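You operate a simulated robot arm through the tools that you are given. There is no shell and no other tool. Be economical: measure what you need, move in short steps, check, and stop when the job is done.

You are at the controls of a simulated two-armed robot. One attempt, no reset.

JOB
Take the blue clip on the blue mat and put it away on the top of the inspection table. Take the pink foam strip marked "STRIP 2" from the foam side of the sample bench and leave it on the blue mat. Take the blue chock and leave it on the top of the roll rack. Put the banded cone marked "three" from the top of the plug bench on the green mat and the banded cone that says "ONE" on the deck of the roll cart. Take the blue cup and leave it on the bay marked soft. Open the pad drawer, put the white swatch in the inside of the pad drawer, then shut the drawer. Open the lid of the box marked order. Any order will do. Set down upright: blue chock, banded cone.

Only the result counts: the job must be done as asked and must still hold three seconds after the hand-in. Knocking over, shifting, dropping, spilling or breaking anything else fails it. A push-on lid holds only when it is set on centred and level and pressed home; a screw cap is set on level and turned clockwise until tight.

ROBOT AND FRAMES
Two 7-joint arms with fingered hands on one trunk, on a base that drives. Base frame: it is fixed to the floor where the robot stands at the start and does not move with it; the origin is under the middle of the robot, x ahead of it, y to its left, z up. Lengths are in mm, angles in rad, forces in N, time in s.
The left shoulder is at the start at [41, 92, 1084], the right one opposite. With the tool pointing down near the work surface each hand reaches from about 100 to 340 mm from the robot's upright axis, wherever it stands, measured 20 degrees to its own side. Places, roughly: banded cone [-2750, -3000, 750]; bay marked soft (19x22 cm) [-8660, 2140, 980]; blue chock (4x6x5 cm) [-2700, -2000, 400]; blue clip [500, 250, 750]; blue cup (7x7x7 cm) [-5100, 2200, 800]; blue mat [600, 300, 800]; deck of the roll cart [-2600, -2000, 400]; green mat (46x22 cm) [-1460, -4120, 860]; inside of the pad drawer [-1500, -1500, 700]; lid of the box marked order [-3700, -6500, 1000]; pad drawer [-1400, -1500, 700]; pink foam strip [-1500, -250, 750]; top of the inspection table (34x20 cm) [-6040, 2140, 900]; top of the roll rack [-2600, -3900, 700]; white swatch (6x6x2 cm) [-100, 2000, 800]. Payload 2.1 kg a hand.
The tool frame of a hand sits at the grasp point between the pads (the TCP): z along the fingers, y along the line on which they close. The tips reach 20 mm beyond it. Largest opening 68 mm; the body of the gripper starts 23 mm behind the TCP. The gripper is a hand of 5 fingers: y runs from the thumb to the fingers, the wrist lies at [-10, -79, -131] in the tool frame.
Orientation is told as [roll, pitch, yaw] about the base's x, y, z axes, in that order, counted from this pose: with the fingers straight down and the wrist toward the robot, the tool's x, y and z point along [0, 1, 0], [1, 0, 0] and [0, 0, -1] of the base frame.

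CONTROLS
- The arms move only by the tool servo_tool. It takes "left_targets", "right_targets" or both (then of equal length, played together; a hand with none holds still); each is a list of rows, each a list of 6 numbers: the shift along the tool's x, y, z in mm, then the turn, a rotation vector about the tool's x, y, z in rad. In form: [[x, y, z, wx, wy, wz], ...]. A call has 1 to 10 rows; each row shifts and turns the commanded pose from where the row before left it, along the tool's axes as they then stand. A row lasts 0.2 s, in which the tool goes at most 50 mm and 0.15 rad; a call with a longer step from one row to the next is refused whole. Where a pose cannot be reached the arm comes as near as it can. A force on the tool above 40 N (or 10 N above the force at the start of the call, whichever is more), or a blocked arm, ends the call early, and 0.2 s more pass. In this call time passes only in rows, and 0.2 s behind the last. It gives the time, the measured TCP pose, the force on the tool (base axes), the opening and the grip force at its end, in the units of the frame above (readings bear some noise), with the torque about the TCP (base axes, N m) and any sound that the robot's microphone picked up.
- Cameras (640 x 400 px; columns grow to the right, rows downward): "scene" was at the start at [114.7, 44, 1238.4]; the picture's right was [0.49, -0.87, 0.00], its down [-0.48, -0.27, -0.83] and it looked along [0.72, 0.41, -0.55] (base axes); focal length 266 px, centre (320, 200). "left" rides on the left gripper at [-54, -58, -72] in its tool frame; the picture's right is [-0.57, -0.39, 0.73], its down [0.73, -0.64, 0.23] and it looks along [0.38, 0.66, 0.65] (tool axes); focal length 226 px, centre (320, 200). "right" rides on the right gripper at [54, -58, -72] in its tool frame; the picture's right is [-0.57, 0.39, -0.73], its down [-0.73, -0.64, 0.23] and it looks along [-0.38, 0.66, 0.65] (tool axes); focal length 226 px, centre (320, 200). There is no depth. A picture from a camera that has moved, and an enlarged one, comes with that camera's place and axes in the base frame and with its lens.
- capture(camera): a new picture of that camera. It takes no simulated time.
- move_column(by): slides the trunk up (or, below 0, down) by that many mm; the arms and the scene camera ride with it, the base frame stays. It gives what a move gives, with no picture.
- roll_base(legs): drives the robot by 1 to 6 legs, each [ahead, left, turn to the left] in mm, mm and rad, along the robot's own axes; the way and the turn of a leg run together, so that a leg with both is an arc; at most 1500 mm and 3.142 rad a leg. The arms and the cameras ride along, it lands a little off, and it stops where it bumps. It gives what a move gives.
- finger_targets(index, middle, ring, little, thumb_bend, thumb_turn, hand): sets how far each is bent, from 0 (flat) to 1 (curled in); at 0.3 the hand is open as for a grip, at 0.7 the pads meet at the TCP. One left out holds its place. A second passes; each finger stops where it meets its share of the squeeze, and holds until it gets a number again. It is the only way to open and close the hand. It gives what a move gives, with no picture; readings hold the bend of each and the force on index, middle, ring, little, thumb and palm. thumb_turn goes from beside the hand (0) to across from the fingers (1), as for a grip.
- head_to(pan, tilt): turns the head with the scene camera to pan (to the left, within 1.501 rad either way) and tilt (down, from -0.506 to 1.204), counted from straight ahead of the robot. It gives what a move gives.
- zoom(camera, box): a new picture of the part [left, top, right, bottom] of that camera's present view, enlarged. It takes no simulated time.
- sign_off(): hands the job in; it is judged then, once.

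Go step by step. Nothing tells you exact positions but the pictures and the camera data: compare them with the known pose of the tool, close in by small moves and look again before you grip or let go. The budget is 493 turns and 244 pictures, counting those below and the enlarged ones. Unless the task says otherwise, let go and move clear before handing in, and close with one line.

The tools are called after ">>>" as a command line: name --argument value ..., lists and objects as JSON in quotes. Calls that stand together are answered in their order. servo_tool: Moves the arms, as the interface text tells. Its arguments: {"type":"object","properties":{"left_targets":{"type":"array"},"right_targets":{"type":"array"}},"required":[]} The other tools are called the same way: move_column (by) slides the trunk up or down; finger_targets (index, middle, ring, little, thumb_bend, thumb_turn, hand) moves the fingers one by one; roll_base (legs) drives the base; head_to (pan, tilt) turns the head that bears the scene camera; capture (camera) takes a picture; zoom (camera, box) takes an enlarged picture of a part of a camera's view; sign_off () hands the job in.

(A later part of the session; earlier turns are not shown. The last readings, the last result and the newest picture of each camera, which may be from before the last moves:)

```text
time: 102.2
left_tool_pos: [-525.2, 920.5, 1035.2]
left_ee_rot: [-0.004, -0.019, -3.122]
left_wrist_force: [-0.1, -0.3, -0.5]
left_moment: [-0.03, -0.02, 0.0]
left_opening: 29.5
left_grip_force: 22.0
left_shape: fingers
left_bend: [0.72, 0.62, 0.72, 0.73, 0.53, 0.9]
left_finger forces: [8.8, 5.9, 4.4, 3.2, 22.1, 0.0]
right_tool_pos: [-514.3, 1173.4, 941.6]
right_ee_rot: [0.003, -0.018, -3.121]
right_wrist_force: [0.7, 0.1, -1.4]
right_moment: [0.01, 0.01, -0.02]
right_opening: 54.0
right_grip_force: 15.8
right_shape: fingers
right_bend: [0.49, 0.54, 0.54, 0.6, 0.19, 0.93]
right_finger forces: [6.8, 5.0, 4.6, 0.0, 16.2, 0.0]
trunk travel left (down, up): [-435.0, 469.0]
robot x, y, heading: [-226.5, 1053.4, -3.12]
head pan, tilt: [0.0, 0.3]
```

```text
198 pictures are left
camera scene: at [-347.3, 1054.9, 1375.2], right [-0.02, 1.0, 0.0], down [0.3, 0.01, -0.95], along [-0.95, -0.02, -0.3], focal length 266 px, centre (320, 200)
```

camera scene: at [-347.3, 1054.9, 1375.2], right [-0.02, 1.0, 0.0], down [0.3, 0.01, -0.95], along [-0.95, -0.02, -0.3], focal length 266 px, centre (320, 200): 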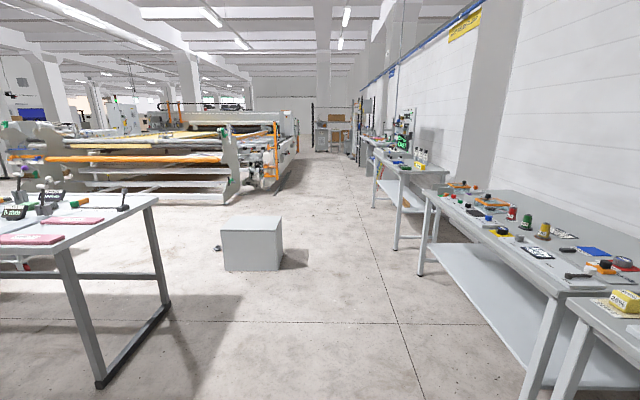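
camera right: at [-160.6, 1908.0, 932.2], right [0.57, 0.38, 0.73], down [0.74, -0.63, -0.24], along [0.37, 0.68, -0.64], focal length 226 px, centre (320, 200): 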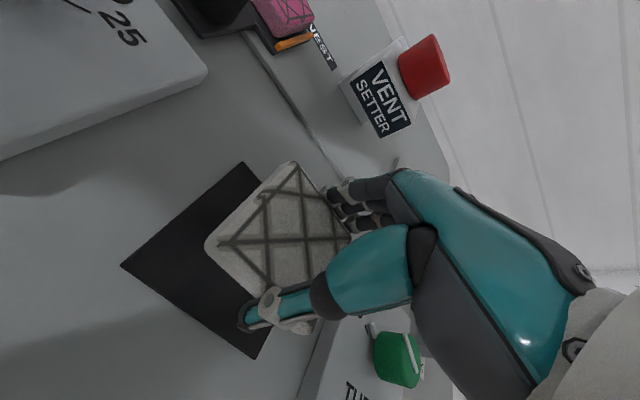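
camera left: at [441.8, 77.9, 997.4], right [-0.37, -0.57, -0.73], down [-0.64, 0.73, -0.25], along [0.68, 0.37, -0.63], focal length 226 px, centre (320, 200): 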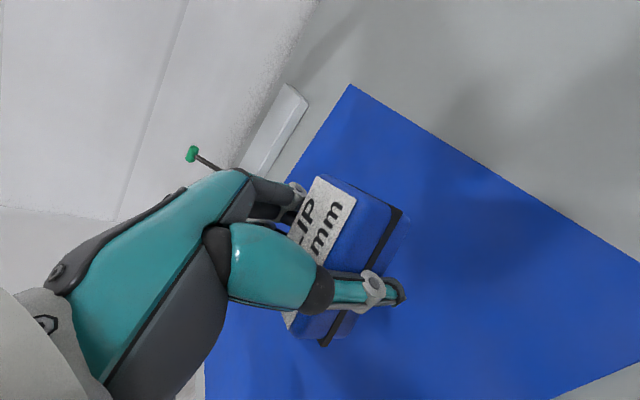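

The aisle is clear past the grey box. I drive along it at about y 1150.

>>> roll_base --legs '[[1500, -120, -0.02], [1500, 0, 0], [1200, 0, 0]]'

>>> capture --camera "scene"

>>> head_to --pan -0.9 --tilt 0.3

>>> capture --camera "scene"

```text
refused: leg 1 is longer than a leg can be; nothing moved
```

```text
197 pictures are left
camera scene: at [-347.3, 1054.9, 1375.2], right [-0.02, 1.0, 0.0], down [0.3, 0.01, -0.95], along [-0.95, -0.02, -0.3], focal length 266 px, centre (320, 200)
```

scene: 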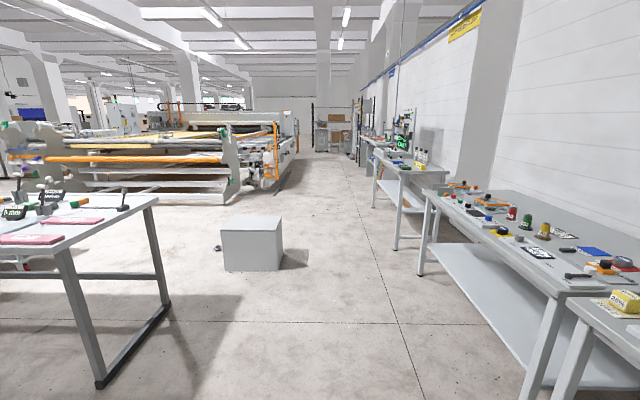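

```text
time: 103.4
left_tool_pos: [-525.6, 920.5, 1035.6]
left_ee_rot: [-0.004, -0.021, -3.122]
left_wrist_force: [-0.1, -0.1, -0.8]
left_moment: [-0.02, -0.01, 0.01]
left_opening: 29.3
left_grip_force: 22.2
left_shape: fingers
left_bend: [0.72, 0.62, 0.72, 0.73, 0.53, 0.9]
left_finger forces: [8.6, 6.0, 4.4, 3.1, 22.1, 0.0]
right_tool_pos: [-514.5, 1174.7, 942.0]
right_ee_rot: [0.002, -0.018, -3.123]
right_wrist_force: [0.4, -0.3, -0.4]
right_moment: [0.0, 0.0, 0.02]
right_opening: 54.3
right_grip_force: 16.0
right_shape: fingers
right_bend: [0.49, 0.54, 0.54, 0.6, 0.19, 0.93]
right_finger forces: [6.9, 4.9, 4.6, 0.0, 16.2, 0.0]
trunk travel left (down, up): [-435.0, 469.0]
robot x, y, heading: [-223.2, 1056.1, -3.122]
head pan, tilt: [-0.901, 0.3]
```

```text
196 pictures are left
camera scene: at [-313.3, 1128.6, 1375.3], right [0.77, 0.64, 0.0], down [0.19, -0.23, -0.96], along [-0.61, 0.74, -0.3], focal length 266 px, centre (320, 200)
```

scene: 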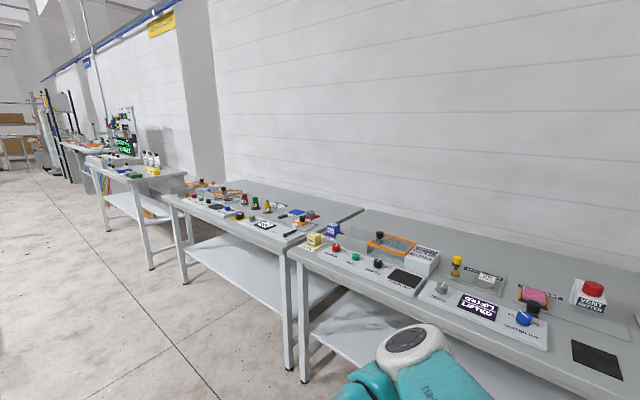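

The combined leg was just too long. I repeat with shorter legs.

>>> roll_base --legs '[[1400, -110, -0.02], [1450, 0, 0], [1450, 0, 0]]'

>>> capture --camera "scene"

>>> head_to --pan 0.0 --tilt 0.3

>>> capture --camera "scene"

```text
time: 124.0
left_tool_pos: [-4822.4, 1036.5, 1035.9]
left_ee_rot: [-0.004, -0.018, 3.138]
left_wrist_force: [-0.7, 0.4, -0.5]
left_moment: [-0.03, 0.01, 0.01]
left_opening: 29.6
left_grip_force: 22.5
left_shape: fingers
left_bend: [0.72, 0.62, 0.72, 0.73, 0.53, 0.9]
left_finger forces: [8.7, 6.0, 4.4, 3.1, 22.1, 0.1]
right_tool_pos: [-4808.1, 1289.5, 941.4]
right_ee_rot: [0.0, -0.017, 3.142]
right_wrist_force: [0.3, 0.4, -0.5]
right_moment: [-0.03, -0.02, 0.02]
right_opening: 54.0
right_grip_force: 16.7
right_shape: fingers
right_bend: [0.49, 0.54, 0.54, 0.6, 0.19, 0.93]
right_finger forces: [6.8, 5.0, 4.6, 0.0, 16.1, 0.1]
trunk travel left (down, up): [-435.0, 469.0]
robot x, y, heading: [-4521.3, 1167.7, 3.136]
head pan, tilt: [-0.901, 0.3]
```

```text
195 pictures are left
camera scene: at [-4606.8, 1240.0, 1375.2], right [0.79, 0.62, 0.0], down [0.18, -0.23, -0.96], along [-0.59, 0.75, -0.3], focal length 266 px, centre (320, 200)
```

scene: 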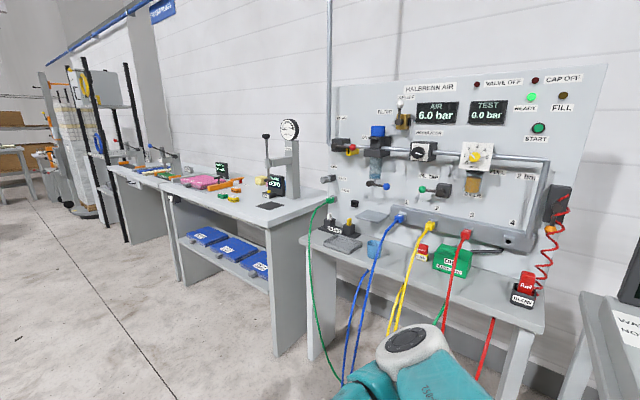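

```text
time: 125.2
left_tool_pos: [-4822.6, 1036.6, 1036.1]
left_ee_rot: [-0.002, -0.02, 3.139]
left_wrist_force: [-0.3, 0.3, -0.5]
left_moment: [-0.01, -0.01, 0.0]
left_opening: 29.4
left_grip_force: 21.8
left_shape: fingers
left_bend: [0.72, 0.62, 0.72, 0.73, 0.53, 0.9]
left_finger forces: [8.6, 5.9, 4.5, 3.2, 22.1, 0.0]
right_tool_pos: [-4806.5, 1288.7, 942.4]
right_ee_rot: [0.002, -0.017, 3.143]
right_wrist_force: [-0.9, 0.0, 0.2]
right_moment: [0.04, 0.02, 0.02]
right_opening: 54.3
right_grip_force: 16.2
right_shape: fingers
right_bend: [0.49, 0.54, 0.54, 0.6, 0.19, 0.93]
right_finger forces: [6.8, 5.0, 4.6, 0.0, 16.1, 0.0]
trunk travel left (down, up): [-435.0, 469.0]
robot x, y, heading: [-4522.6, 1163.0, 3.137]
head pan, tilt: [0.0, 0.3]
```

```text
194 pictures are left
camera scene: at [-4642.4, 1167.0, 1375.2], right [0.0, 1.0, 0.0], down [0.3, 0.0, -0.96], along [-0.96, 0.0, -0.3], focal length 266 px, centre (320, 200)
```

scene: 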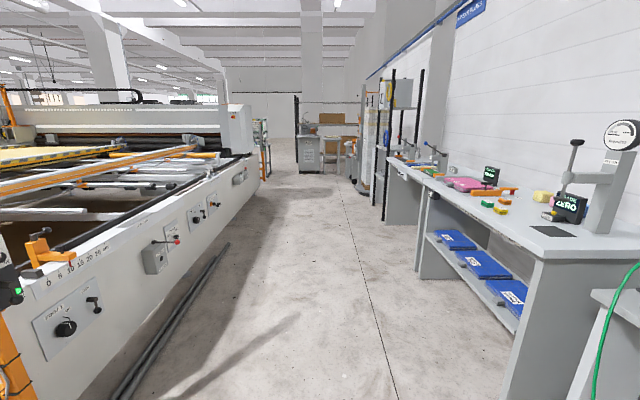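

The blue cup stands on the air-station table, and the inspection table with the gauge comes next along the wall. I drive to it and face it.

>>> roll_base --legs '[[1450, 0, 0], [0, 0, -1.566]]'

>>> capture --camera "scene"

```text
time: 136.2
left_tool_pos: [-6114.6, 1484.0, 1035.4]
left_ee_rot: [-0.002, -0.019, 1.562]
left_wrist_force: [0.1, -0.5, -1.8]
left_moment: [0.01, -0.01, 0.0]
left_opening: 29.1
left_grip_force: 21.9
left_shape: fingers
left_bend: [0.72, 0.62, 0.72, 0.73, 0.53, 0.9]
left_finger forces: [8.6, 5.9, 4.4, 3.1, 21.9, 0.0]
right_tool_pos: [-5860.1, 1466.8, 941.6]
right_ee_rot: [0.001, -0.019, 1.566]
right_wrist_force: [-0.9, 0.4, 0.1]
right_moment: [-0.02, -0.02, 0.01]
right_opening: 53.7
right_grip_force: 16.5
right_shape: fingers
right_bend: [0.49, 0.54, 0.54, 0.6, 0.19, 0.93]
right_finger forces: [6.6, 4.9, 4.5, 0.0, 15.9, 0.0]
trunk travel left (down, up): [-435.0, 469.0]
robot x, y, heading: [-5987.6, 1181.4, 1.558]
head pan, tilt: [0.0, 0.3]
```

```text
193 pictures are left
camera scene: at [-5987.2, 1301.5, 1375.2], right [1.0, -0.01, 0.0], down [0.0, -0.3, -0.96], along [0.01, 0.96, -0.3], focal length 266 px, centre (320, 200)
```

scene: 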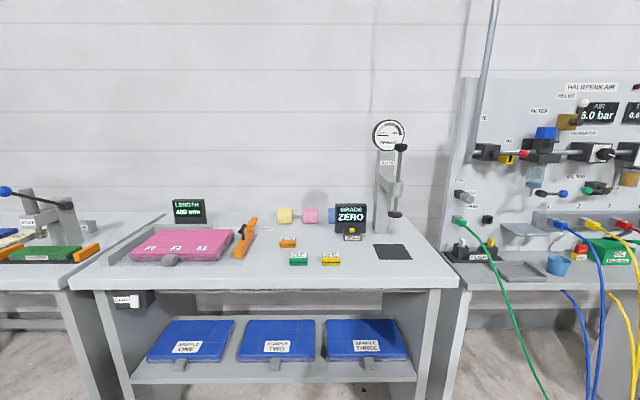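

The inspection table has clips and cubes in the middle. I drive closer with the left hand to see the free spot.

>>> roll_base --legs '[[500, 0, 0.012]]'

>>> head_to --pan 0.15 --tilt 0.9

>>> capture --camera "scene"

>>> capture --camera "left"

```text
time: 139.2
left_tool_pos: [-6117.3, 1980.9, 1036.8]
left_ee_rot: [-0.001, -0.017, 1.574]
left_wrist_force: [-0.9, -0.4, -0.2]
left_moment: [-0.02, -0.02, -0.03]
left_opening: 29.5
left_grip_force: 21.4
left_shape: fingers
left_bend: [0.72, 0.62, 0.72, 0.73, 0.53, 0.9]
left_finger forces: [8.8, 5.8, 4.4, 3.1, 21.9, 0.0]
right_tool_pos: [-5863.3, 1966.6, 941.3]
right_ee_rot: [0.002, -0.017, 1.579]
right_wrist_force: [-0.4, -0.7, 0.3]
right_moment: [-0.01, -0.01, -0.01]
right_opening: 53.8
right_grip_force: 15.8
right_shape: fingers
right_bend: [0.49, 0.54, 0.54, 0.6, 0.19, 0.93]
right_finger forces: [6.6, 4.9, 4.5, 0.0, 15.8, 0.1]
trunk travel left (down, up): [-435.0, 469.0]
robot x, y, heading: [-5984.0, 1679.2, 1.576]
head pan, tilt: [0.0, 0.3]
```

```text
time: 140.2
left_tool_pos: [-6117.6, 1981.8, 1036.5]
left_ee_rot: [-0.001, -0.019, 1.574]
left_wrist_force: [-0.6, 0.7, 0.0]
left_moment: [0.02, -0.01, -0.02]
left_opening: 29.3
left_grip_force: 22.0
left_shape: fingers
left_bend: [0.72, 0.62, 0.72, 0.73, 0.53, 0.9]
left_finger forces: [8.7, 5.8, 4.4, 3.1, 21.7, 0.0]
right_tool_pos: [-5863.1, 1966.5, 941.1]
right_ee_rot: [0.001, -0.017, 1.578]
right_wrist_force: [0.3, -0.7, -0.3]
right_moment: [0.01, 0.02, 0.0]
right_opening: 54.0
right_grip_force: 15.8
right_shape: fingers
right_bend: [0.49, 0.54, 0.54, 0.6, 0.19, 0.93]
right_finger forces: [6.6, 4.9, 4.5, 0.0, 15.9, 0.0]
trunk travel left (down, up): [-435.0, 469.0]
robot x, y, heading: [-5985.9, 1680.8, 1.575]
head pan, tilt: [0.15, 0.901]
```

```text
192 pictures are left
camera scene: at [-5998.9, 1780.6, 1323.0], right [0.99, 0.15, 0.0], down [0.12, -0.77, -0.62], along [-0.1, 0.61, -0.78], focal length 266 px, centre (320, 200)
```

scene: 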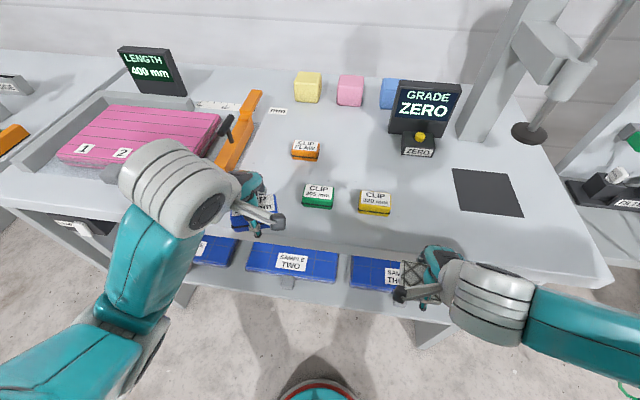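

```text
191 pictures are left
camera left: at [-6062.5, 1922.7, 1107.1], right [0.57, -0.37, -0.73], down [-0.73, -0.64, -0.24], along [-0.38, 0.67, -0.63], focal length 226 px, centre (320, 200)
```

left: 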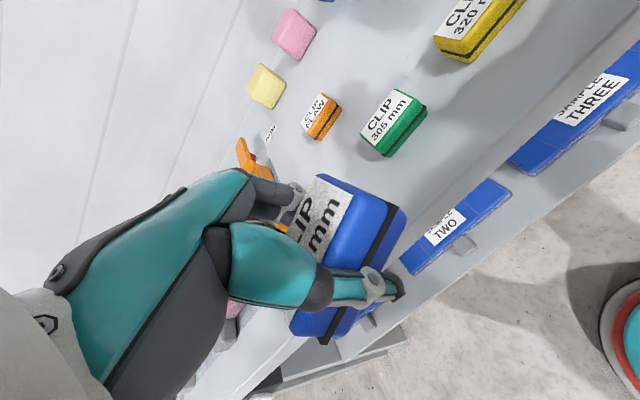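

The free spot is left of the green clip, at about [-6150, 2105], on a surface near z 905. I raise the right hand for clearance and drive so the left hand comes over that spot.

>>> servo_tool --right_targets '[[0, 0, -30, 0, 0, 0], [0, 0, -30, 0, 0, 0]]'

>>> roll_base --legs '[[123, 33, 0]]'

>>> capture --camera "scene"

>>> capture --camera "left"

```text
time: 140.8
left_tool_pos: [-6116.7, 1980.3, 1036.2]
left_ee_rot: [-0.002, -0.019, 1.575]
left_wrist_force: [-0.2, -0.6, -1.2]
left_moment: [0.0, -0.04, -0.01]
left_opening: 29.3
left_grip_force: 21.8
left_shape: fingers
left_bend: [0.72, 0.62, 0.72, 0.73, 0.53, 0.9]
left_finger forces: [8.7, 5.9, 4.5, 3.1, 21.8, 0.0]
right_tool_pos: [-5862.9, 1964.0, 1000.8]
right_ee_rot: [0.002, -0.018, 1.577]
right_wrist_force: [-0.2, 0.3, -0.7]
right_moment: [0.01, 0.03, -0.02]
right_opening: 53.7
right_grip_force: 15.1
right_shape: fingers
right_bend: [0.5, 0.55, 0.54, 0.6, 0.14, 0.93]
right_finger forces: [6.7, 4.8, 4.4, 0.0, 15.3, 0.1]
trunk travel left (down, up): [-435.0, 469.0]
robot x, y, heading: [-5984.4, 1678.8, 1.577]
head pan, tilt: [0.15, 0.901]
```

```text
time: 142.0
left_tool_pos: [-6151.4, 2104.4, 1035.9]
left_ee_rot: [-0.003, -0.02, 1.576]
left_wrist_force: [-0.7, 1.0, -0.9]
left_moment: [-0.03, 0.02, 0.0]
left_opening: 29.3
left_grip_force: 21.8
left_shape: fingers
left_bend: [0.72, 0.62, 0.72, 0.73, 0.53, 0.9]
left_finger forces: [8.7, 5.8, 4.4, 3.0, 21.8, 0.1]
right_tool_pos: [-5897.6, 2088.2, 1001.4]
right_ee_rot: [0.001, -0.017, 1.58]
right_wrist_force: [-0.4, -0.3, 0.1]
right_moment: [-0.02, 0.04, -0.01]
right_opening: 53.7
right_grip_force: 15.4
right_shape: fingers
right_bend: [0.5, 0.55, 0.54, 0.6, 0.14, 0.93]
right_finger forces: [6.6, 4.8, 4.5, 0.0, 15.4, 0.0]
trunk travel left (down, up): [-435.0, 469.0]
robot x, y, heading: [-6014.0, 1806.6, 1.573]
head pan, tilt: [0.15, 0.901]
```

```text
190 pictures are left
camera scene: at [-6032.6, 1903.9, 1322.9], right [0.99, 0.15, 0.0], down [0.12, -0.77, -0.62], along [-0.1, 0.61, -0.78], focal length 266 px, centre (320, 200)
```

scene: 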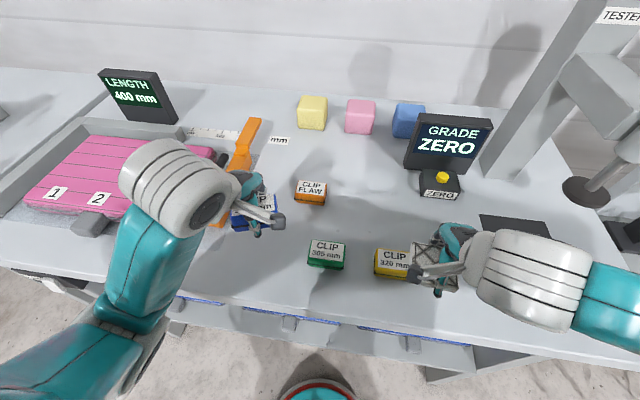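

```text
189 pictures are left
camera left: at [-6096.3, 2045.9, 1107.0], right [0.57, -0.37, -0.73], down [-0.73, -0.64, -0.24], along [-0.38, 0.67, -0.63], focal length 226 px, centre (320, 200)
```

left: 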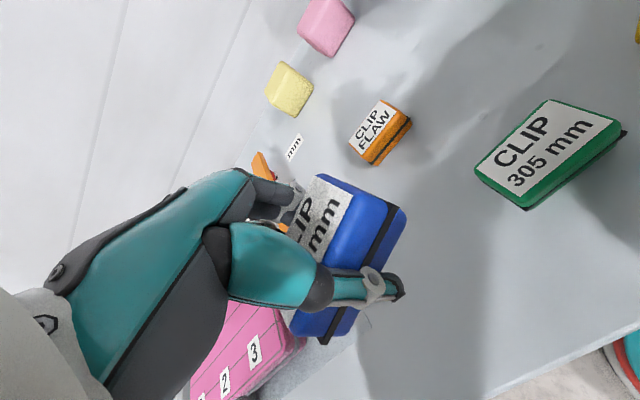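

The green clip's top is at z 950, so the table is near 926. I lower the left hand with the arm towards TCP 968 and look.

>>> servo_tool --left_targets '[[0, 0, 35, 0, 0, 0], [0, 0, 33, 0, 0, 0], [0, 0, 0, 0, 0, 0]]'

>>> capture --camera "left"

>>> zoom --camera "scene" --box '[180, 150, 380, 275]'

```text
time: 142.8
left_tool_pos: [-6150.9, 2104.8, 967.1]
left_ee_rot: [-0.001, -0.018, 1.577]
left_wrist_force: [0.5, 0.3, -0.3]
left_moment: [-0.03, -0.04, 0.02]
left_opening: 29.0
left_grip_force: 21.9
left_shape: fingers
left_bend: [0.72, 0.62, 0.73, 0.74, 0.53, 0.9]
left_finger forces: [8.9, 6.1, 4.4, 3.0, 21.7, 0.1]
right_tool_pos: [-5898.5, 2088.1, 1001.2]
right_ee_rot: [0.001, -0.016, 1.579]
right_wrist_force: [-0.9, -0.8, 0.1]
right_moment: [-0.01, -0.03, 0.0]
right_opening: 53.7
right_grip_force: 15.8
right_shape: fingers
right_bend: [0.5, 0.55, 0.54, 0.6, 0.14, 0.93]
right_finger forces: [6.4, 4.8, 4.4, 0.0, 15.3, 0.1]
trunk travel left (down, up): [-435.0, 469.0]
robot x, y, heading: [-6019.3, 1802.7, 1.577]
head pan, tilt: [0.15, 0.901]
```

```text
188 pictures are left
camera left: at [-6096.0, 2047.1, 1038.9], right [0.57, -0.37, -0.73], down [-0.73, -0.64, -0.24], along [-0.38, 0.67, -0.63], focal length 226 px, centre (320, 200)
```

left: 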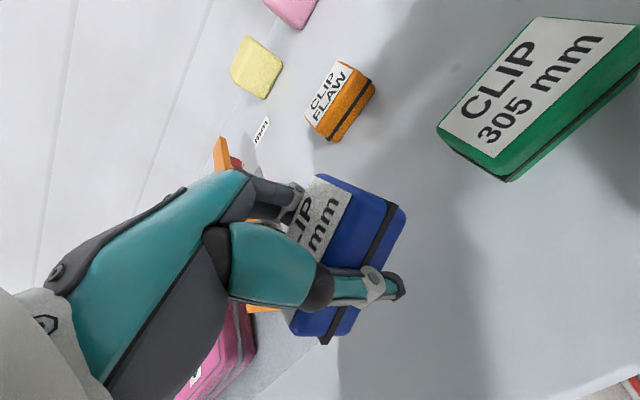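

```text
3.20 times, centred on (280, 212) of scene
camera zoom: at [-6032.5, 1903.5, 1323.0], right [0.99, 0.15, 0.0], down [0.12, -0.77, -0.62], along [-0.1, 0.61, -0.78], focal length 852 px, centre (448, 160)
```

zoom: 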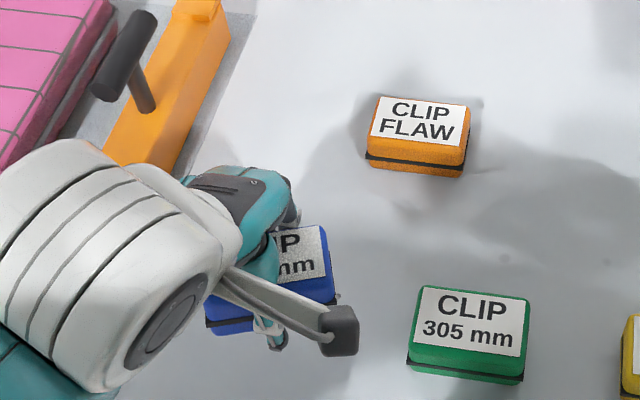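

Clear all around. I lower in small steps until contact.

>>> servo_tool --left_targets '[[0, 0, 5, 0, 0, 0], [0, 0, 4, 0, 0, 0], [0, 0, 4, 0, 0, 0]]'

```text
time: 143.6
left_tool_pos: [-6152.7, 2105.6, 954.9]
left_ee_rot: [-0.002, -0.019, 1.576]
left_wrist_force: [0.0, 0.4, 0.5]
left_moment: [0.05, 0.01, -0.03]
left_opening: 29.2
left_grip_force: 21.7
left_shape: fingers
left_bend: [0.72, 0.62, 0.73, 0.74, 0.53, 0.9]
left_finger forces: [8.8, 6.1, 4.4, 3.0, 21.6, 0.0]
right_tool_pos: [-5897.5, 2087.1, 1000.4]
right_ee_rot: [0.004, -0.017, 1.58]
right_wrist_force: [-0.1, -0.1, 0.0]
right_moment: [0.01, 0.03, 0.01]
right_opening: 53.8
right_grip_force: 15.2
right_shape: fingers
right_bend: [0.5, 0.55, 0.54, 0.6, 0.14, 0.93]
right_finger forces: [6.5, 4.8, 4.3, 0.0, 15.3, 0.1]
trunk travel left (down, up): [-435.0, 469.0]
robot x, y, heading: [-6021.1, 1801.8, 1.579]
head pan, tilt: [0.15, 0.901]
```

>>> servo_tool --left_targets '[[0, 0, 3, 0, 0, 0], [0, 0, 3, 0, 0, 0], [0, 0, 3, 0, 0, 0], [0, 0, 3, 0, 0, 0]]'

>>> capture --camera "left"

```text
time: 144.6
left_tool_pos: [-6151.1, 2105.7, 944.1]
left_ee_rot: [-0.003, -0.019, 1.575]
left_wrist_force: [0.2, 0.6, -0.2]
left_moment: [0.02, -0.03, 0.0]
left_opening: 29.1
left_grip_force: 22.2
left_shape: fingers
left_bend: [0.72, 0.62, 0.73, 0.74, 0.53, 0.89]
left_finger forces: [8.8, 6.2, 4.4, 3.0, 21.5, 0.0]
right_tool_pos: [-5897.6, 2088.8, 1001.3]
right_ee_rot: [0.002, -0.019, 1.579]
right_wrist_force: [-0.2, -0.9, 0.0]
right_moment: [0.03, 0.02, 0.0]
right_opening: 53.8
right_grip_force: 15.3
right_shape: fingers
right_bend: [0.5, 0.55, 0.54, 0.6, 0.14, 0.93]
right_finger forces: [6.4, 4.7, 4.3, 0.0, 15.3, 0.1]
trunk travel left (down, up): [-435.0, 469.0]
robot x, y, heading: [-6017.0, 1806.8, 1.582]
head pan, tilt: [0.15, 0.901]
```

```text
186 pictures are left
camera left: at [-6096.0, 2047.4, 1014.1], right [0.57, -0.37, -0.73], down [-0.73, -0.64, -0.24], along [-0.38, 0.67, -0.63], focal length 226 px, centre (320, 200)
```

left: 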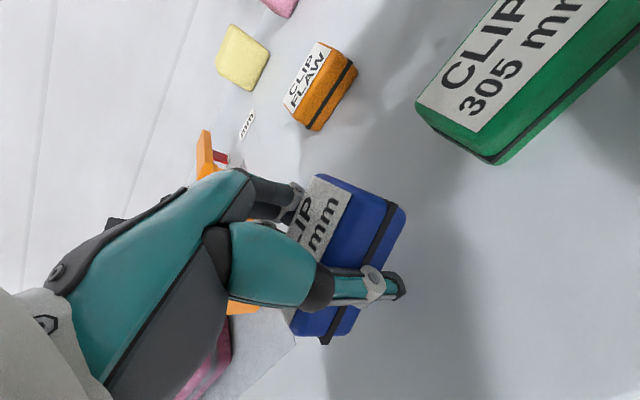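

No contact yet. I keep lowering in small steps.

>>> servo_tool --left_targets '[[0, 0, 4, 0, 0, 0], [0, 0, 4, 0, 0, 0], [0, 0, 4, 0, 0, 0], [0, 0, 3, 0, 0, 0], [0, 0, 3, 0, 0, 0]]'

```text
time: 145.8
left_tool_pos: [-6150.6, 2105.5, 924.3]
left_ee_rot: [-0.002, -0.019, 1.577]
left_wrist_force: [0.6, 0.7, -0.3]
left_moment: [-0.05, -0.01, -0.05]
left_opening: 29.3
left_grip_force: 22.3
left_shape: fingers
left_bend: [0.72, 0.62, 0.73, 0.74, 0.53, 0.89]
left_finger forces: [8.8, 6.3, 4.3, 3.0, 21.6, 0.0]
right_tool_pos: [-5896.5, 2088.1, 1000.6]
right_ee_rot: [0.002, -0.019, 1.58]
right_wrist_force: [0.5, 0.4, 0.2]
right_moment: [0.02, 0.06, 0.0]
right_opening: 54.0
right_grip_force: 15.5
right_shape: fingers
right_bend: [0.5, 0.55, 0.54, 0.6, 0.14, 0.93]
right_finger forces: [6.5, 4.8, 4.5, 0.0, 15.3, 0.1]
trunk travel left (down, up): [-435.0, 469.0]
robot x, y, heading: [-6018.9, 1803.5, 1.569]
head pan, tilt: [0.15, 0.901]
```

>>> capture --camera "left"

>>> zoom --camera "scene" --box '[180, 150, 380, 275]'

```text
185 pictures are left
camera left: at [-6095.7, 2047.9, 996.2], right [0.57, -0.37, -0.73], down [-0.73, -0.64, -0.24], along [-0.38, 0.67, -0.63], focal length 226 px, centre (320, 200)
```

left: 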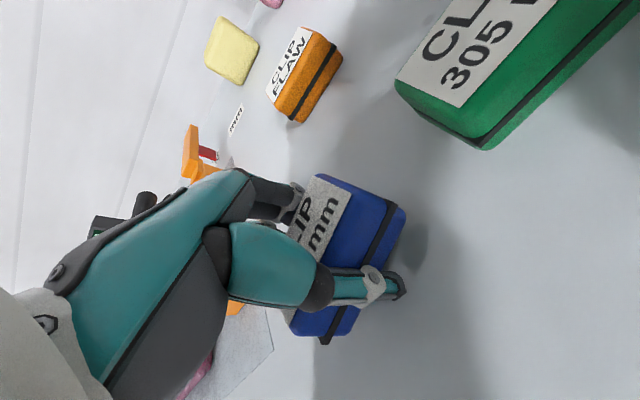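

```text
3.20 times, centred on (280, 212) of scene
camera zoom: at [-6032.5, 1903.5, 1323.0], right [0.99, 0.15, 0.0], down [0.12, -0.77, -0.62], along [-0.1, 0.61, -0.78], focal length 852 px, centre (448, 160)
```

zoom: 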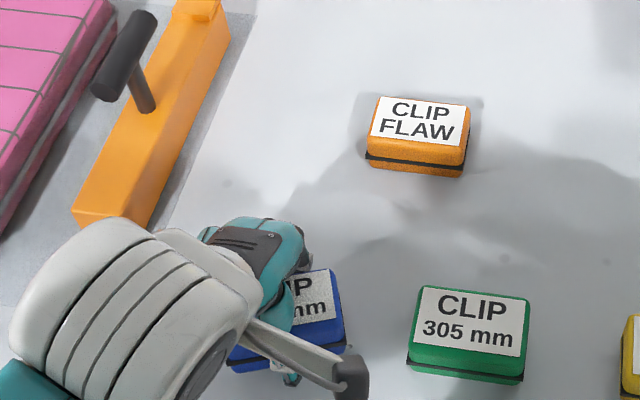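

>>> servo_tool --left_targets '[[0, 0, 3, 0, 0, 0], [0, 0, 3, 0, 0, 0], [0, 0, 3, 0, 0, 0], [0, 0, 3, 0, 0, 0], [0, 0, 3, 0, 0, 0], [0, 0, 3, 0, 0, 0]]'

```text
time: 146.7
left_tool_pos: [-6150.9, 2108.3, 920.4]
left_ee_rot: [-0.004, -0.034, 1.576]
left_wrist_force: [-0.7, -2.3, 17.3]
left_moment: [-0.58, -0.17, -0.01]
left_opening: 29.8
left_grip_force: 29.3
left_shape: fingers
left_bend: [0.72, 0.63, 0.73, 0.74, 0.49, 0.89]
left_finger forces: [8.5, 6.4, 4.0, 2.6, 36.4, 0.0]
right_tool_pos: [-5897.1, 2087.2, 1000.7]
right_ee_rot: [0.002, -0.017, 1.578]
right_wrist_force: [0.3, -0.3, -0.1]
right_moment: [0.01, 0.0, -0.02]
right_opening: 53.8
right_grip_force: 15.4
right_shape: fingers
right_bend: [0.5, 0.55, 0.54, 0.6, 0.14, 0.93]
right_finger forces: [6.5, 4.8, 4.4, 0.0, 15.3, 0.0]
trunk travel left (down, up): [-435.0, 469.0]
robot x, y, heading: [-6021.2, 1804.5, 1.574]
head pan, tilt: [0.15, 0.901]
stopped in row 4 (left hand): the force on the tool passed its limit at 47 N (the readings are from after the stop); the commanded pose is now the measured one
```

Contact with the table. I release the clip.

>>> finger_targets --hand "left" --index 0.25 --middle 0.25 --ring 0.25 --little 0.25 --thumb_bend 0.2

>>> servo_tool --left_targets '[[0, 0, -10, 0, 0, 0], [0, 0, -20, 0, 0, 0], [0, 0, -35, 0, 0, 0]]'

>>> capture --camera "left"

```text
time: 147.7
left_tool_pos: [-6149.4, 2105.6, 920.3]
left_ee_rot: [-0.002, -0.032, 1.578]
left_wrist_force: [1.1, -7.6, 19.2]
left_moment: [0.26, -0.14, -0.06]
left_opening: 48.3
left_grip_force: 9.3
left_shape: fingers
left_bend: [0.73, 0.25, 0.25, 0.25, 0.2, 0.98]
left_finger forces: [19.3, 0.0, 0.0, 0.0, 0.0, 0.1]
right_tool_pos: [-5896.5, 2085.6, 1001.0]
right_ee_rot: [0.001, -0.02, 1.579]
right_wrist_force: [0.3, 0.4, -0.9]
right_moment: [0.01, -0.01, 0.01]
right_opening: 53.8
right_grip_force: 16.0
right_shape: fingers
right_bend: [0.5, 0.55, 0.54, 0.6, 0.14, 0.93]
right_finger forces: [6.5, 4.9, 4.5, 0.0, 15.2, 0.0]
trunk travel left (down, up): [-435.0, 469.0]
robot x, y, heading: [-6020.4, 1799.7, 1.579]
head pan, tilt: [0.15, 0.901]
```

```text
time: 148.4
left_tool_pos: [-6152.0, 2106.2, 983.8]
left_ee_rot: [-0.004, -0.028, 1.576]
left_wrist_force: [-1.0, 1.0, -0.2]
left_moment: [-0.02, 0.0, 0.01]
left_opening: 72.7
left_grip_force: 0.0
left_shape: fingers
left_bend: [0.25, 0.25, 0.25, 0.25, 0.2, 0.98]
left_finger forces: [0.1, 0.0, 0.0, 0.1, 0.0, 0.0]
right_tool_pos: [-5895.8, 2087.2, 1000.4]
right_ee_rot: [0.002, -0.017, 1.579]
right_wrist_force: [1.1, 0.7, -0.2]
right_moment: [0.01, 0.01, 0.0]
right_opening: 53.9
right_grip_force: 15.7
right_shape: fingers
right_bend: [0.5, 0.55, 0.54, 0.6, 0.14, 0.93]
right_finger forces: [6.5, 4.8, 4.4, 0.1, 15.2, 0.0]
trunk travel left (down, up): [-435.0, 469.0]
robot x, y, heading: [-6018.2, 1803.0, 1.575]
head pan, tilt: [0.15, 0.901]
```

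```text
183 pictures are left
camera left: at [-6096.3, 2047.3, 1054.4], right [0.57, -0.36, -0.74], down [-0.73, -0.64, -0.25], along [-0.38, 0.68, -0.63], focal length 226 px, centre (320, 200)
```

left: 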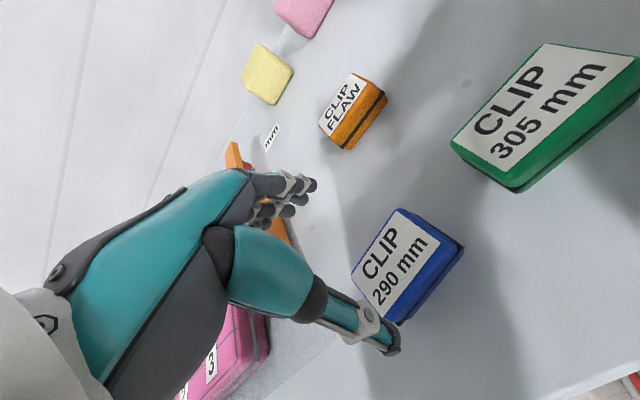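

The clip lies flat on the inspection table. Next is the blue cup, triangulated at about [-5069, 2192, 830]. I back off and move to face it.

>>> roll_base --legs '[[-500, 0, 0], [0, -1060, 0]]'

>>> head_to --pan 0.15 --tilt 0.5

>>> capture --camera "scene"

```text
time: 156.5
left_tool_pos: [-5085.5, 1611.7, 982.7]
left_ee_rot: [-0.004, -0.032, 1.59]
left_wrist_force: [-0.8, -0.1, 1.0]
left_moment: [-0.02, 0.01, -0.01]
left_opening: 72.4
left_grip_force: 0.0
left_shape: fingers
left_bend: [0.25, 0.25, 0.25, 0.25, 0.2, 0.98]
left_finger forces: [0.0, 0.0, 0.0, 0.1, 0.1, 0.1]
right_tool_pos: [-4831.2, 1596.8, 1000.8]
right_ee_rot: [0.002, -0.017, 1.593]
right_wrist_force: [-0.7, -0.3, 0.2]
right_moment: [0.0, 0.0, 0.02]
right_opening: 53.7
right_grip_force: 15.2
right_shape: fingers
right_bend: [0.5, 0.55, 0.54, 0.6, 0.14, 0.93]
right_finger forces: [6.5, 4.8, 4.4, 0.0, 15.3, 0.0]
trunk travel left (down, up): [-435.0, 469.0]
robot x, y, heading: [-4950.9, 1308.8, 1.588]
head pan, tilt: [0.15, 0.901]
```

```text
time: 157.4
left_tool_pos: [-5085.8, 1611.0, 984.2]
left_ee_rot: [-0.003, -0.032, 1.592]
left_wrist_force: [0.3, 0.8, -0.2]
left_moment: [-0.01, 0.0, 0.02]
left_opening: 72.5
left_grip_force: 0.1
left_shape: fingers
left_bend: [0.25, 0.25, 0.25, 0.25, 0.2, 0.98]
left_finger forces: [0.0, 0.1, 0.1, 0.0, 0.1, 0.0]
right_tool_pos: [-4832.2, 1596.2, 1000.5]
right_ee_rot: [0.001, -0.017, 1.592]
right_wrist_force: [0.5, 0.2, -0.5]
right_moment: [0.01, -0.02, 0.01]
right_opening: 53.8
right_grip_force: 15.5
right_shape: fingers
right_bend: [0.5, 0.55, 0.54, 0.6, 0.14, 0.93]
right_finger forces: [6.5, 4.8, 4.5, 0.0, 15.3, 0.0]
trunk travel left (down, up): [-435.0, 469.0]
robot x, y, heading: [-4945.7, 1308.4, 1.59]
head pan, tilt: [0.15, 0.499]
```

```text
182 pictures are left
camera scene: at [-4967.4, 1425.4, 1356.8], right [0.99, 0.17, 0.0], down [0.08, -0.47, -0.88], along [-0.15, 0.87, -0.48], focal length 266 px, centre (320, 200)
```

scene: 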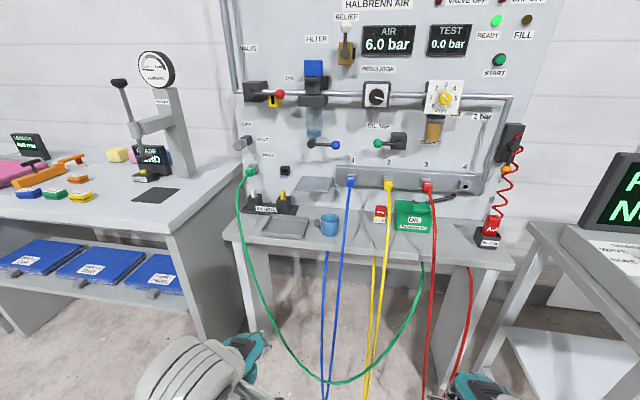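

>>> zoom --camera "scene" --box '[220, 150, 480, 400]'

>>> capture --camera "left"

```text
1.60 times, centred on (350, 275) of scene
camera zoom: at [-4967.4, 1425.4, 1356.8], right [0.99, 0.17, 0.0], down [0.08, -0.47, -0.88], along [-0.15, 0.87, -0.48], focal length 426 px, centre (272, 80)
```

zoom: 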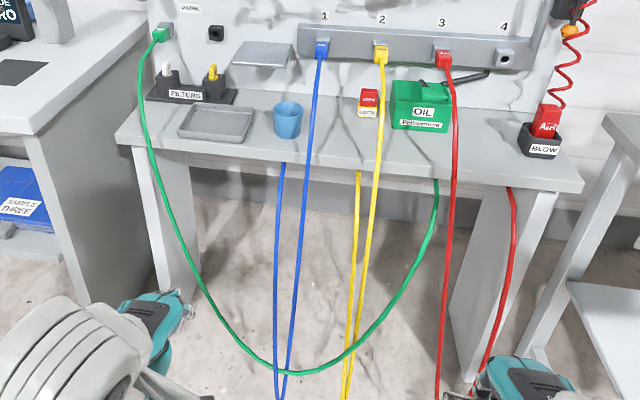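

```text
180 pictures are left
camera left: at [-5030.4, 1553.1, 1054.3], right [0.58, -0.35, -0.74], down [-0.72, -0.65, -0.25], along [-0.39, 0.68, -0.63], focal length 226 px, centre (320, 200)
```

left: 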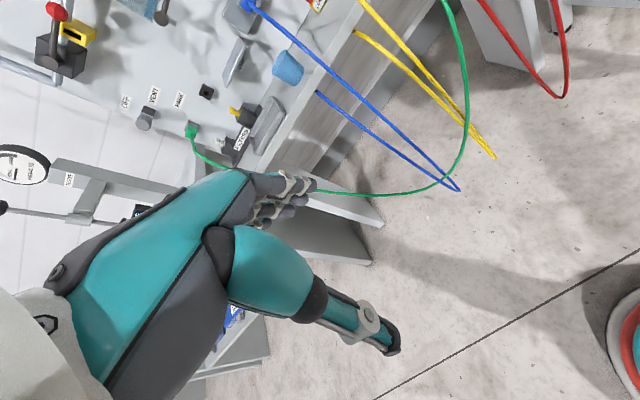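

The hoses hang in loops in front of the table. I go a little closer and look down to judge the clearance between the base and the hoses.

>>> roll_base --legs '[[150, 0, -0.018]]'

>>> head_to --pan 0.1 --tilt 1.1

>>> capture --camera "scene"

>>> capture --camera "left"

```text
time: 158.7
left_tool_pos: [-5081.8, 1764.3, 983.0]
left_ee_rot: [-0.005, -0.032, 1.572]
left_wrist_force: [0.0, -0.8, 1.0]
left_moment: [0.02, 0.0, 0.02]
left_opening: 72.5
left_grip_force: 0.1
left_shape: fingers
left_bend: [0.25, 0.25, 0.25, 0.25, 0.2, 0.98]
left_finger forces: [0.0, 0.0, 0.1, 0.1, 0.0, 0.0]
right_tool_pos: [-4829.1, 1745.4, 1001.3]
right_ee_rot: [0.001, -0.016, 1.574]
right_wrist_force: [-0.7, -0.2, -0.3]
right_moment: [-0.01, 0.02, -0.03]
right_opening: 53.7
right_grip_force: 15.3
right_shape: fingers
right_bend: [0.5, 0.55, 0.54, 0.6, 0.14, 0.93]
right_finger forces: [6.5, 4.7, 4.4, 0.1, 15.3, 0.0]
trunk travel left (down, up): [-435.0, 469.0]
robot x, y, heading: [-4949.7, 1464.7, 1.571]
head pan, tilt: [0.15, 0.499]
```

```text
time: 159.7
left_tool_pos: [-5082.4, 1764.3, 983.5]
left_ee_rot: [-0.004, -0.031, 1.573]
left_wrist_force: [0.4, -0.2, -0.1]
left_moment: [0.02, -0.01, 0.02]
left_opening: 72.9
left_grip_force: 0.1
left_shape: fingers
left_bend: [0.25, 0.25, 0.25, 0.25, 0.2, 0.98]
left_finger forces: [0.1, 0.1, 0.0, 0.0, 0.0, 0.0]
right_tool_pos: [-4827.7, 1744.9, 1001.4]
right_ee_rot: [0.002, -0.018, 1.574]
right_wrist_force: [0.2, 0.6, 0.6]
right_moment: [0.0, 0.01, 0.0]
right_opening: 53.8
right_grip_force: 15.7
right_shape: fingers
right_bend: [0.5, 0.55, 0.54, 0.6, 0.14, 0.93]
right_finger forces: [6.5, 4.8, 4.4, 0.0, 15.4, 0.0]
trunk travel left (down, up): [-435.0, 469.0]
robot x, y, heading: [-4950.1, 1456.8, 1.571]
head pan, tilt: [0.099, 1.1]
```

```text
179 pictures are left
camera scene: at [-4959.5, 1549.4, 1309.2], right [0.99, 0.1, 0.0], down [0.09, -0.89, -0.45], along [-0.05, 0.45, -0.89], focal length 266 px, centre (320, 200)
```

scene: 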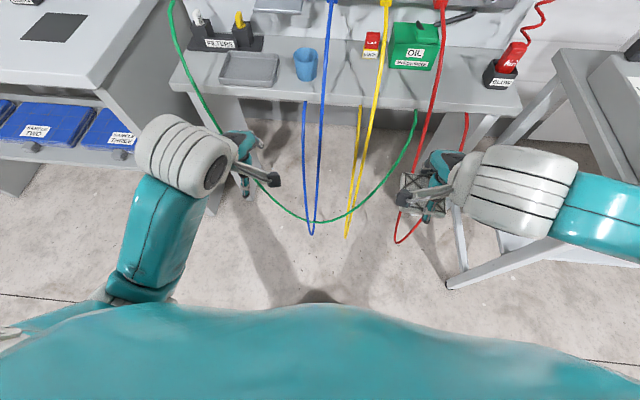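

```text
178 pictures are left
camera left: at [-5027.9, 1705.1, 1054.3], right [0.57, -0.36, -0.74], down [-0.73, -0.63, -0.25], along [-0.38, 0.68, -0.63], focal length 226 px, centre (320, 200)
```

left: 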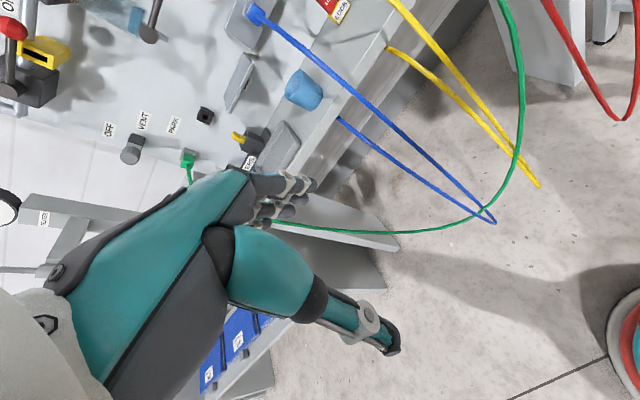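

>>> zoom --camera "left" --box '[480, 240, 640, 400]'

>>> capture --camera "right"

```text
2.50 times, centred on (560, 320) of left
camera zoom: at [-5027.9, 1705.1, 1054.3], right [0.57, -0.36, -0.74], down [-0.73, -0.63, -0.25], along [-0.38, 0.68, -0.63], focal length 565 px, centre (-280, -100)
```

zoom: 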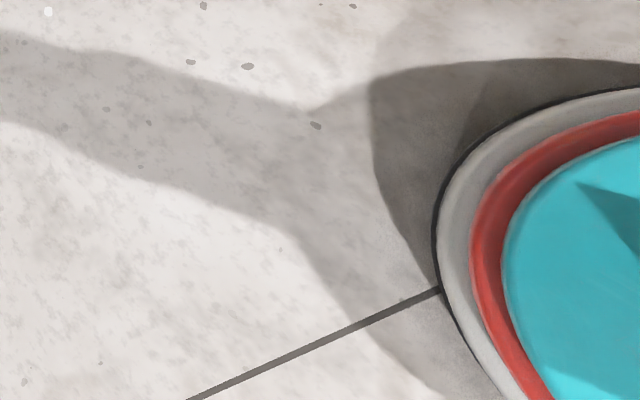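

```text
176 pictures are left
camera right: at [-4882.0, 1684.5, 1072.3], right [0.57, 0.38, 0.73], down [0.73, -0.63, -0.24], along [0.37, 0.68, -0.64], focal length 226 px, centre (320, 200)
```

right: 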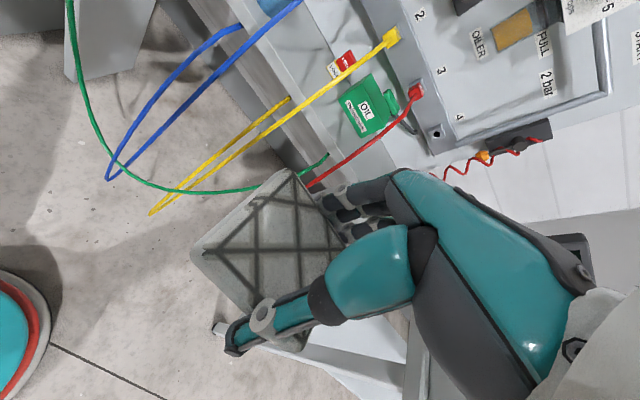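

The hoses hang at the sides of the cup with their lowest points at about z 230. I raise the right hand well above everything before closing in on the cup with the left.

>>> servo_tool --right_targets '[[0, 0, -26, 0, 0, 0], [0, 0, -26, 0, 0, 0], [0, 0, -26, 0, 0, 0], [0, 0, -26, 0, 0, 0], [0, 0, -26, 0, 0, 0]]'

>>> roll_base --legs '[[200, 0, 0]]'

>>> capture --camera "left"

>>> capture --camera "scene"

```text
time: 160.9
left_tool_pos: [-5082.5, 1764.2, 984.3]
left_ee_rot: [-0.006, -0.033, 1.573]
left_wrist_force: [0.1, 0.2, 0.2]
left_moment: [-0.01, -0.04, -0.02]
left_opening: 72.6
left_grip_force: 0.0
left_shape: fingers
left_bend: [0.25, 0.25, 0.25, 0.25, 0.2, 0.98]
left_finger forces: [0.0, 0.0, 0.1, 0.0, 0.0, 0.1]
right_tool_pos: [-4829.8, 1749.8, 1131.2]
right_ee_rot: [0.003, -0.018, 1.576]
right_wrist_force: [-0.5, -0.6, -0.1]
right_moment: [-0.05, 0.0, -0.02]
right_opening: 53.4
right_grip_force: 14.6
right_shape: fingers
right_bend: [0.51, 0.55, 0.55, 0.6, 0.1, 0.93]
right_finger forces: [6.0, 4.5, 4.1, 0.0, 14.2, 0.0]
right hand out of reach, approached as far as the arm can: row 1, 2
trunk travel left (down, up): [-435.0, 469.0]
robot x, y, heading: [-4948.4, 1457.6, 1.573]
head pan, tilt: [0.099, 1.1]
```

```text
time: 162.5
left_tool_pos: [-5082.1, 1963.5, 984.8]
left_ee_rot: [-0.002, -0.034, 1.572]
left_wrist_force: [0.4, -0.6, 1.0]
left_moment: [0.0, -0.03, -0.03]
left_opening: 72.7
left_grip_force: 0.1
left_shape: fingers
left_bend: [0.25, 0.25, 0.25, 0.25, 0.2, 0.98]
left_finger forces: [0.0, 0.1, 0.1, 0.0, 0.0, 0.0]
right_tool_pos: [-4829.3, 1950.4, 1129.4]
right_ee_rot: [0.002, -0.017, 1.574]
right_wrist_force: [0.2, 1.2, 0.6]
right_moment: [0.0, 0.01, -0.01]
right_opening: 53.3
right_grip_force: 13.7
right_shape: fingers
right_bend: [0.51, 0.55, 0.55, 0.6, 0.1, 0.93]
right_finger forces: [6.0, 4.5, 4.2, 0.0, 14.2, 0.0]
trunk travel left (down, up): [-435.0, 469.0]
robot x, y, heading: [-4948.9, 1660.2, 1.571]
head pan, tilt: [0.099, 1.1]
```

```text
175 pictures are left
camera left: at [-5028.0, 1905.4, 1054.2], right [0.57, -0.36, -0.74], down [-0.73, -0.63, -0.25], along [-0.38, 0.68, -0.63], focal length 226 px, centre (320, 200)
```

left: 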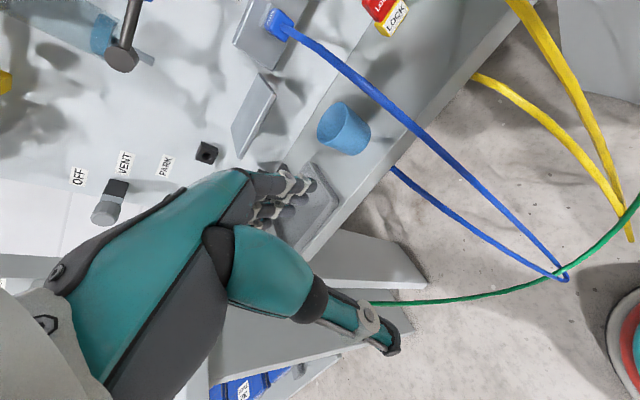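

```text
174 pictures are left
camera scene: at [-4959.7, 1749.7, 1309.1], right [0.99, 0.1, 0.0], down [0.09, -0.89, -0.45], along [-0.05, 0.45, -0.89], focal length 266 px, centre (320, 200)
```

scene: 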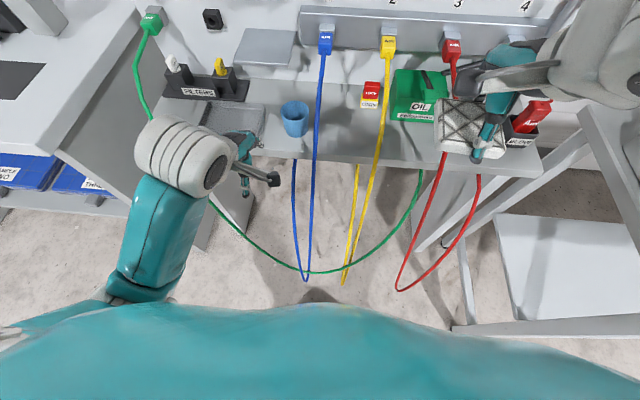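

The cup comes out at [-5063, 2198, 833]. I test how far the left arm can stretch forward so the base needn't go as close.

>>> servo_tool --left_targets '[[-9, 30, 0, 0, 0, 0], [-9, 30, 0, 0, 0, 0], [0, 30, 0, 0, 0, 0]]'

```text
time: 163.3
left_tool_pos: [-5063.4, 2053.8, 987.1]
left_ee_rot: [-0.005, -0.032, 1.572]
left_wrist_force: [-0.3, -0.3, 0.5]
left_moment: [0.0, 0.01, -0.04]
left_opening: 72.5
left_grip_force: 0.1
left_shape: fingers
left_bend: [0.25, 0.25, 0.25, 0.25, 0.2, 0.98]
left_finger forces: [0.0, 0.0, 0.0, 0.0, 0.1, 0.1]
right_tool_pos: [-4829.6, 1949.9, 1127.7]
right_ee_rot: [0.002, -0.019, 1.575]
right_wrist_force: [0.3, 0.6, 0.3]
right_moment: [-0.02, -0.01, -0.01]
right_opening: 53.3
right_grip_force: 14.6
right_shape: fingers
right_bend: [0.51, 0.55, 0.55, 0.6, 0.1, 0.93]
right_finger forces: [6.1, 4.5, 4.1, 0.0, 14.0, 0.0]
trunk travel left (down, up): [-435.0, 469.0]
robot x, y, heading: [-4949.3, 1658.5, 1.573]
head pan, tilt: [0.099, 1.1]
```

It stretches fine. I continue further.

>>> servo_tool --left_targets '[[0, 35, 0, 0, 0, 0], [0, 35, 0, 0, 0, 0], [0, 35, 0, 0, 0, 0]]'

>>> capture --camera "left"

```text
time: 164.1
left_tool_pos: [-5063.5, 2159.2, 991.5]
left_ee_rot: [-0.004, -0.033, 1.57]
left_wrist_force: [1.0, 0.0, -0.8]
left_moment: [0.0, 0.0, -0.02]
left_opening: 72.9
left_grip_force: 0.1
left_shape: fingers
left_bend: [0.25, 0.25, 0.25, 0.25, 0.2, 0.98]
left_finger forces: [0.1, 0.0, 0.0, 0.1, 0.0, 0.0]
right_tool_pos: [-4829.0, 1950.1, 1129.1]
right_ee_rot: [0.002, -0.018, 1.575]
right_wrist_force: [0.0, 0.4, -0.4]
right_moment: [0.02, 0.03, -0.02]
right_opening: 53.5
right_grip_force: 14.4
right_shape: fingers
right_bend: [0.51, 0.55, 0.55, 0.6, 0.1, 0.93]
right_finger forces: [5.9, 4.5, 4.0, 0.1, 14.1, 0.1]
trunk travel left (down, up): [-435.0, 469.0]
robot x, y, heading: [-4952.8, 1655.0, 1.573]
head pan, tilt: [0.099, 1.1]
```

```text
173 pictures are left
camera left: at [-5009.3, 2100.4, 1060.4], right [0.57, -0.36, -0.74], down [-0.73, -0.63, -0.25], along [-0.38, 0.68, -0.63], focal length 226 px, centre (320, 200)
```

left: 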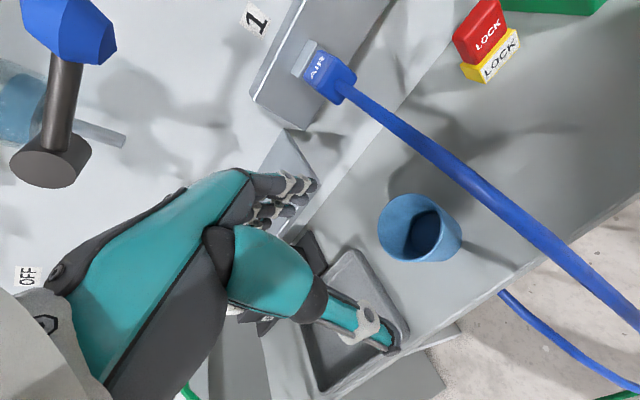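

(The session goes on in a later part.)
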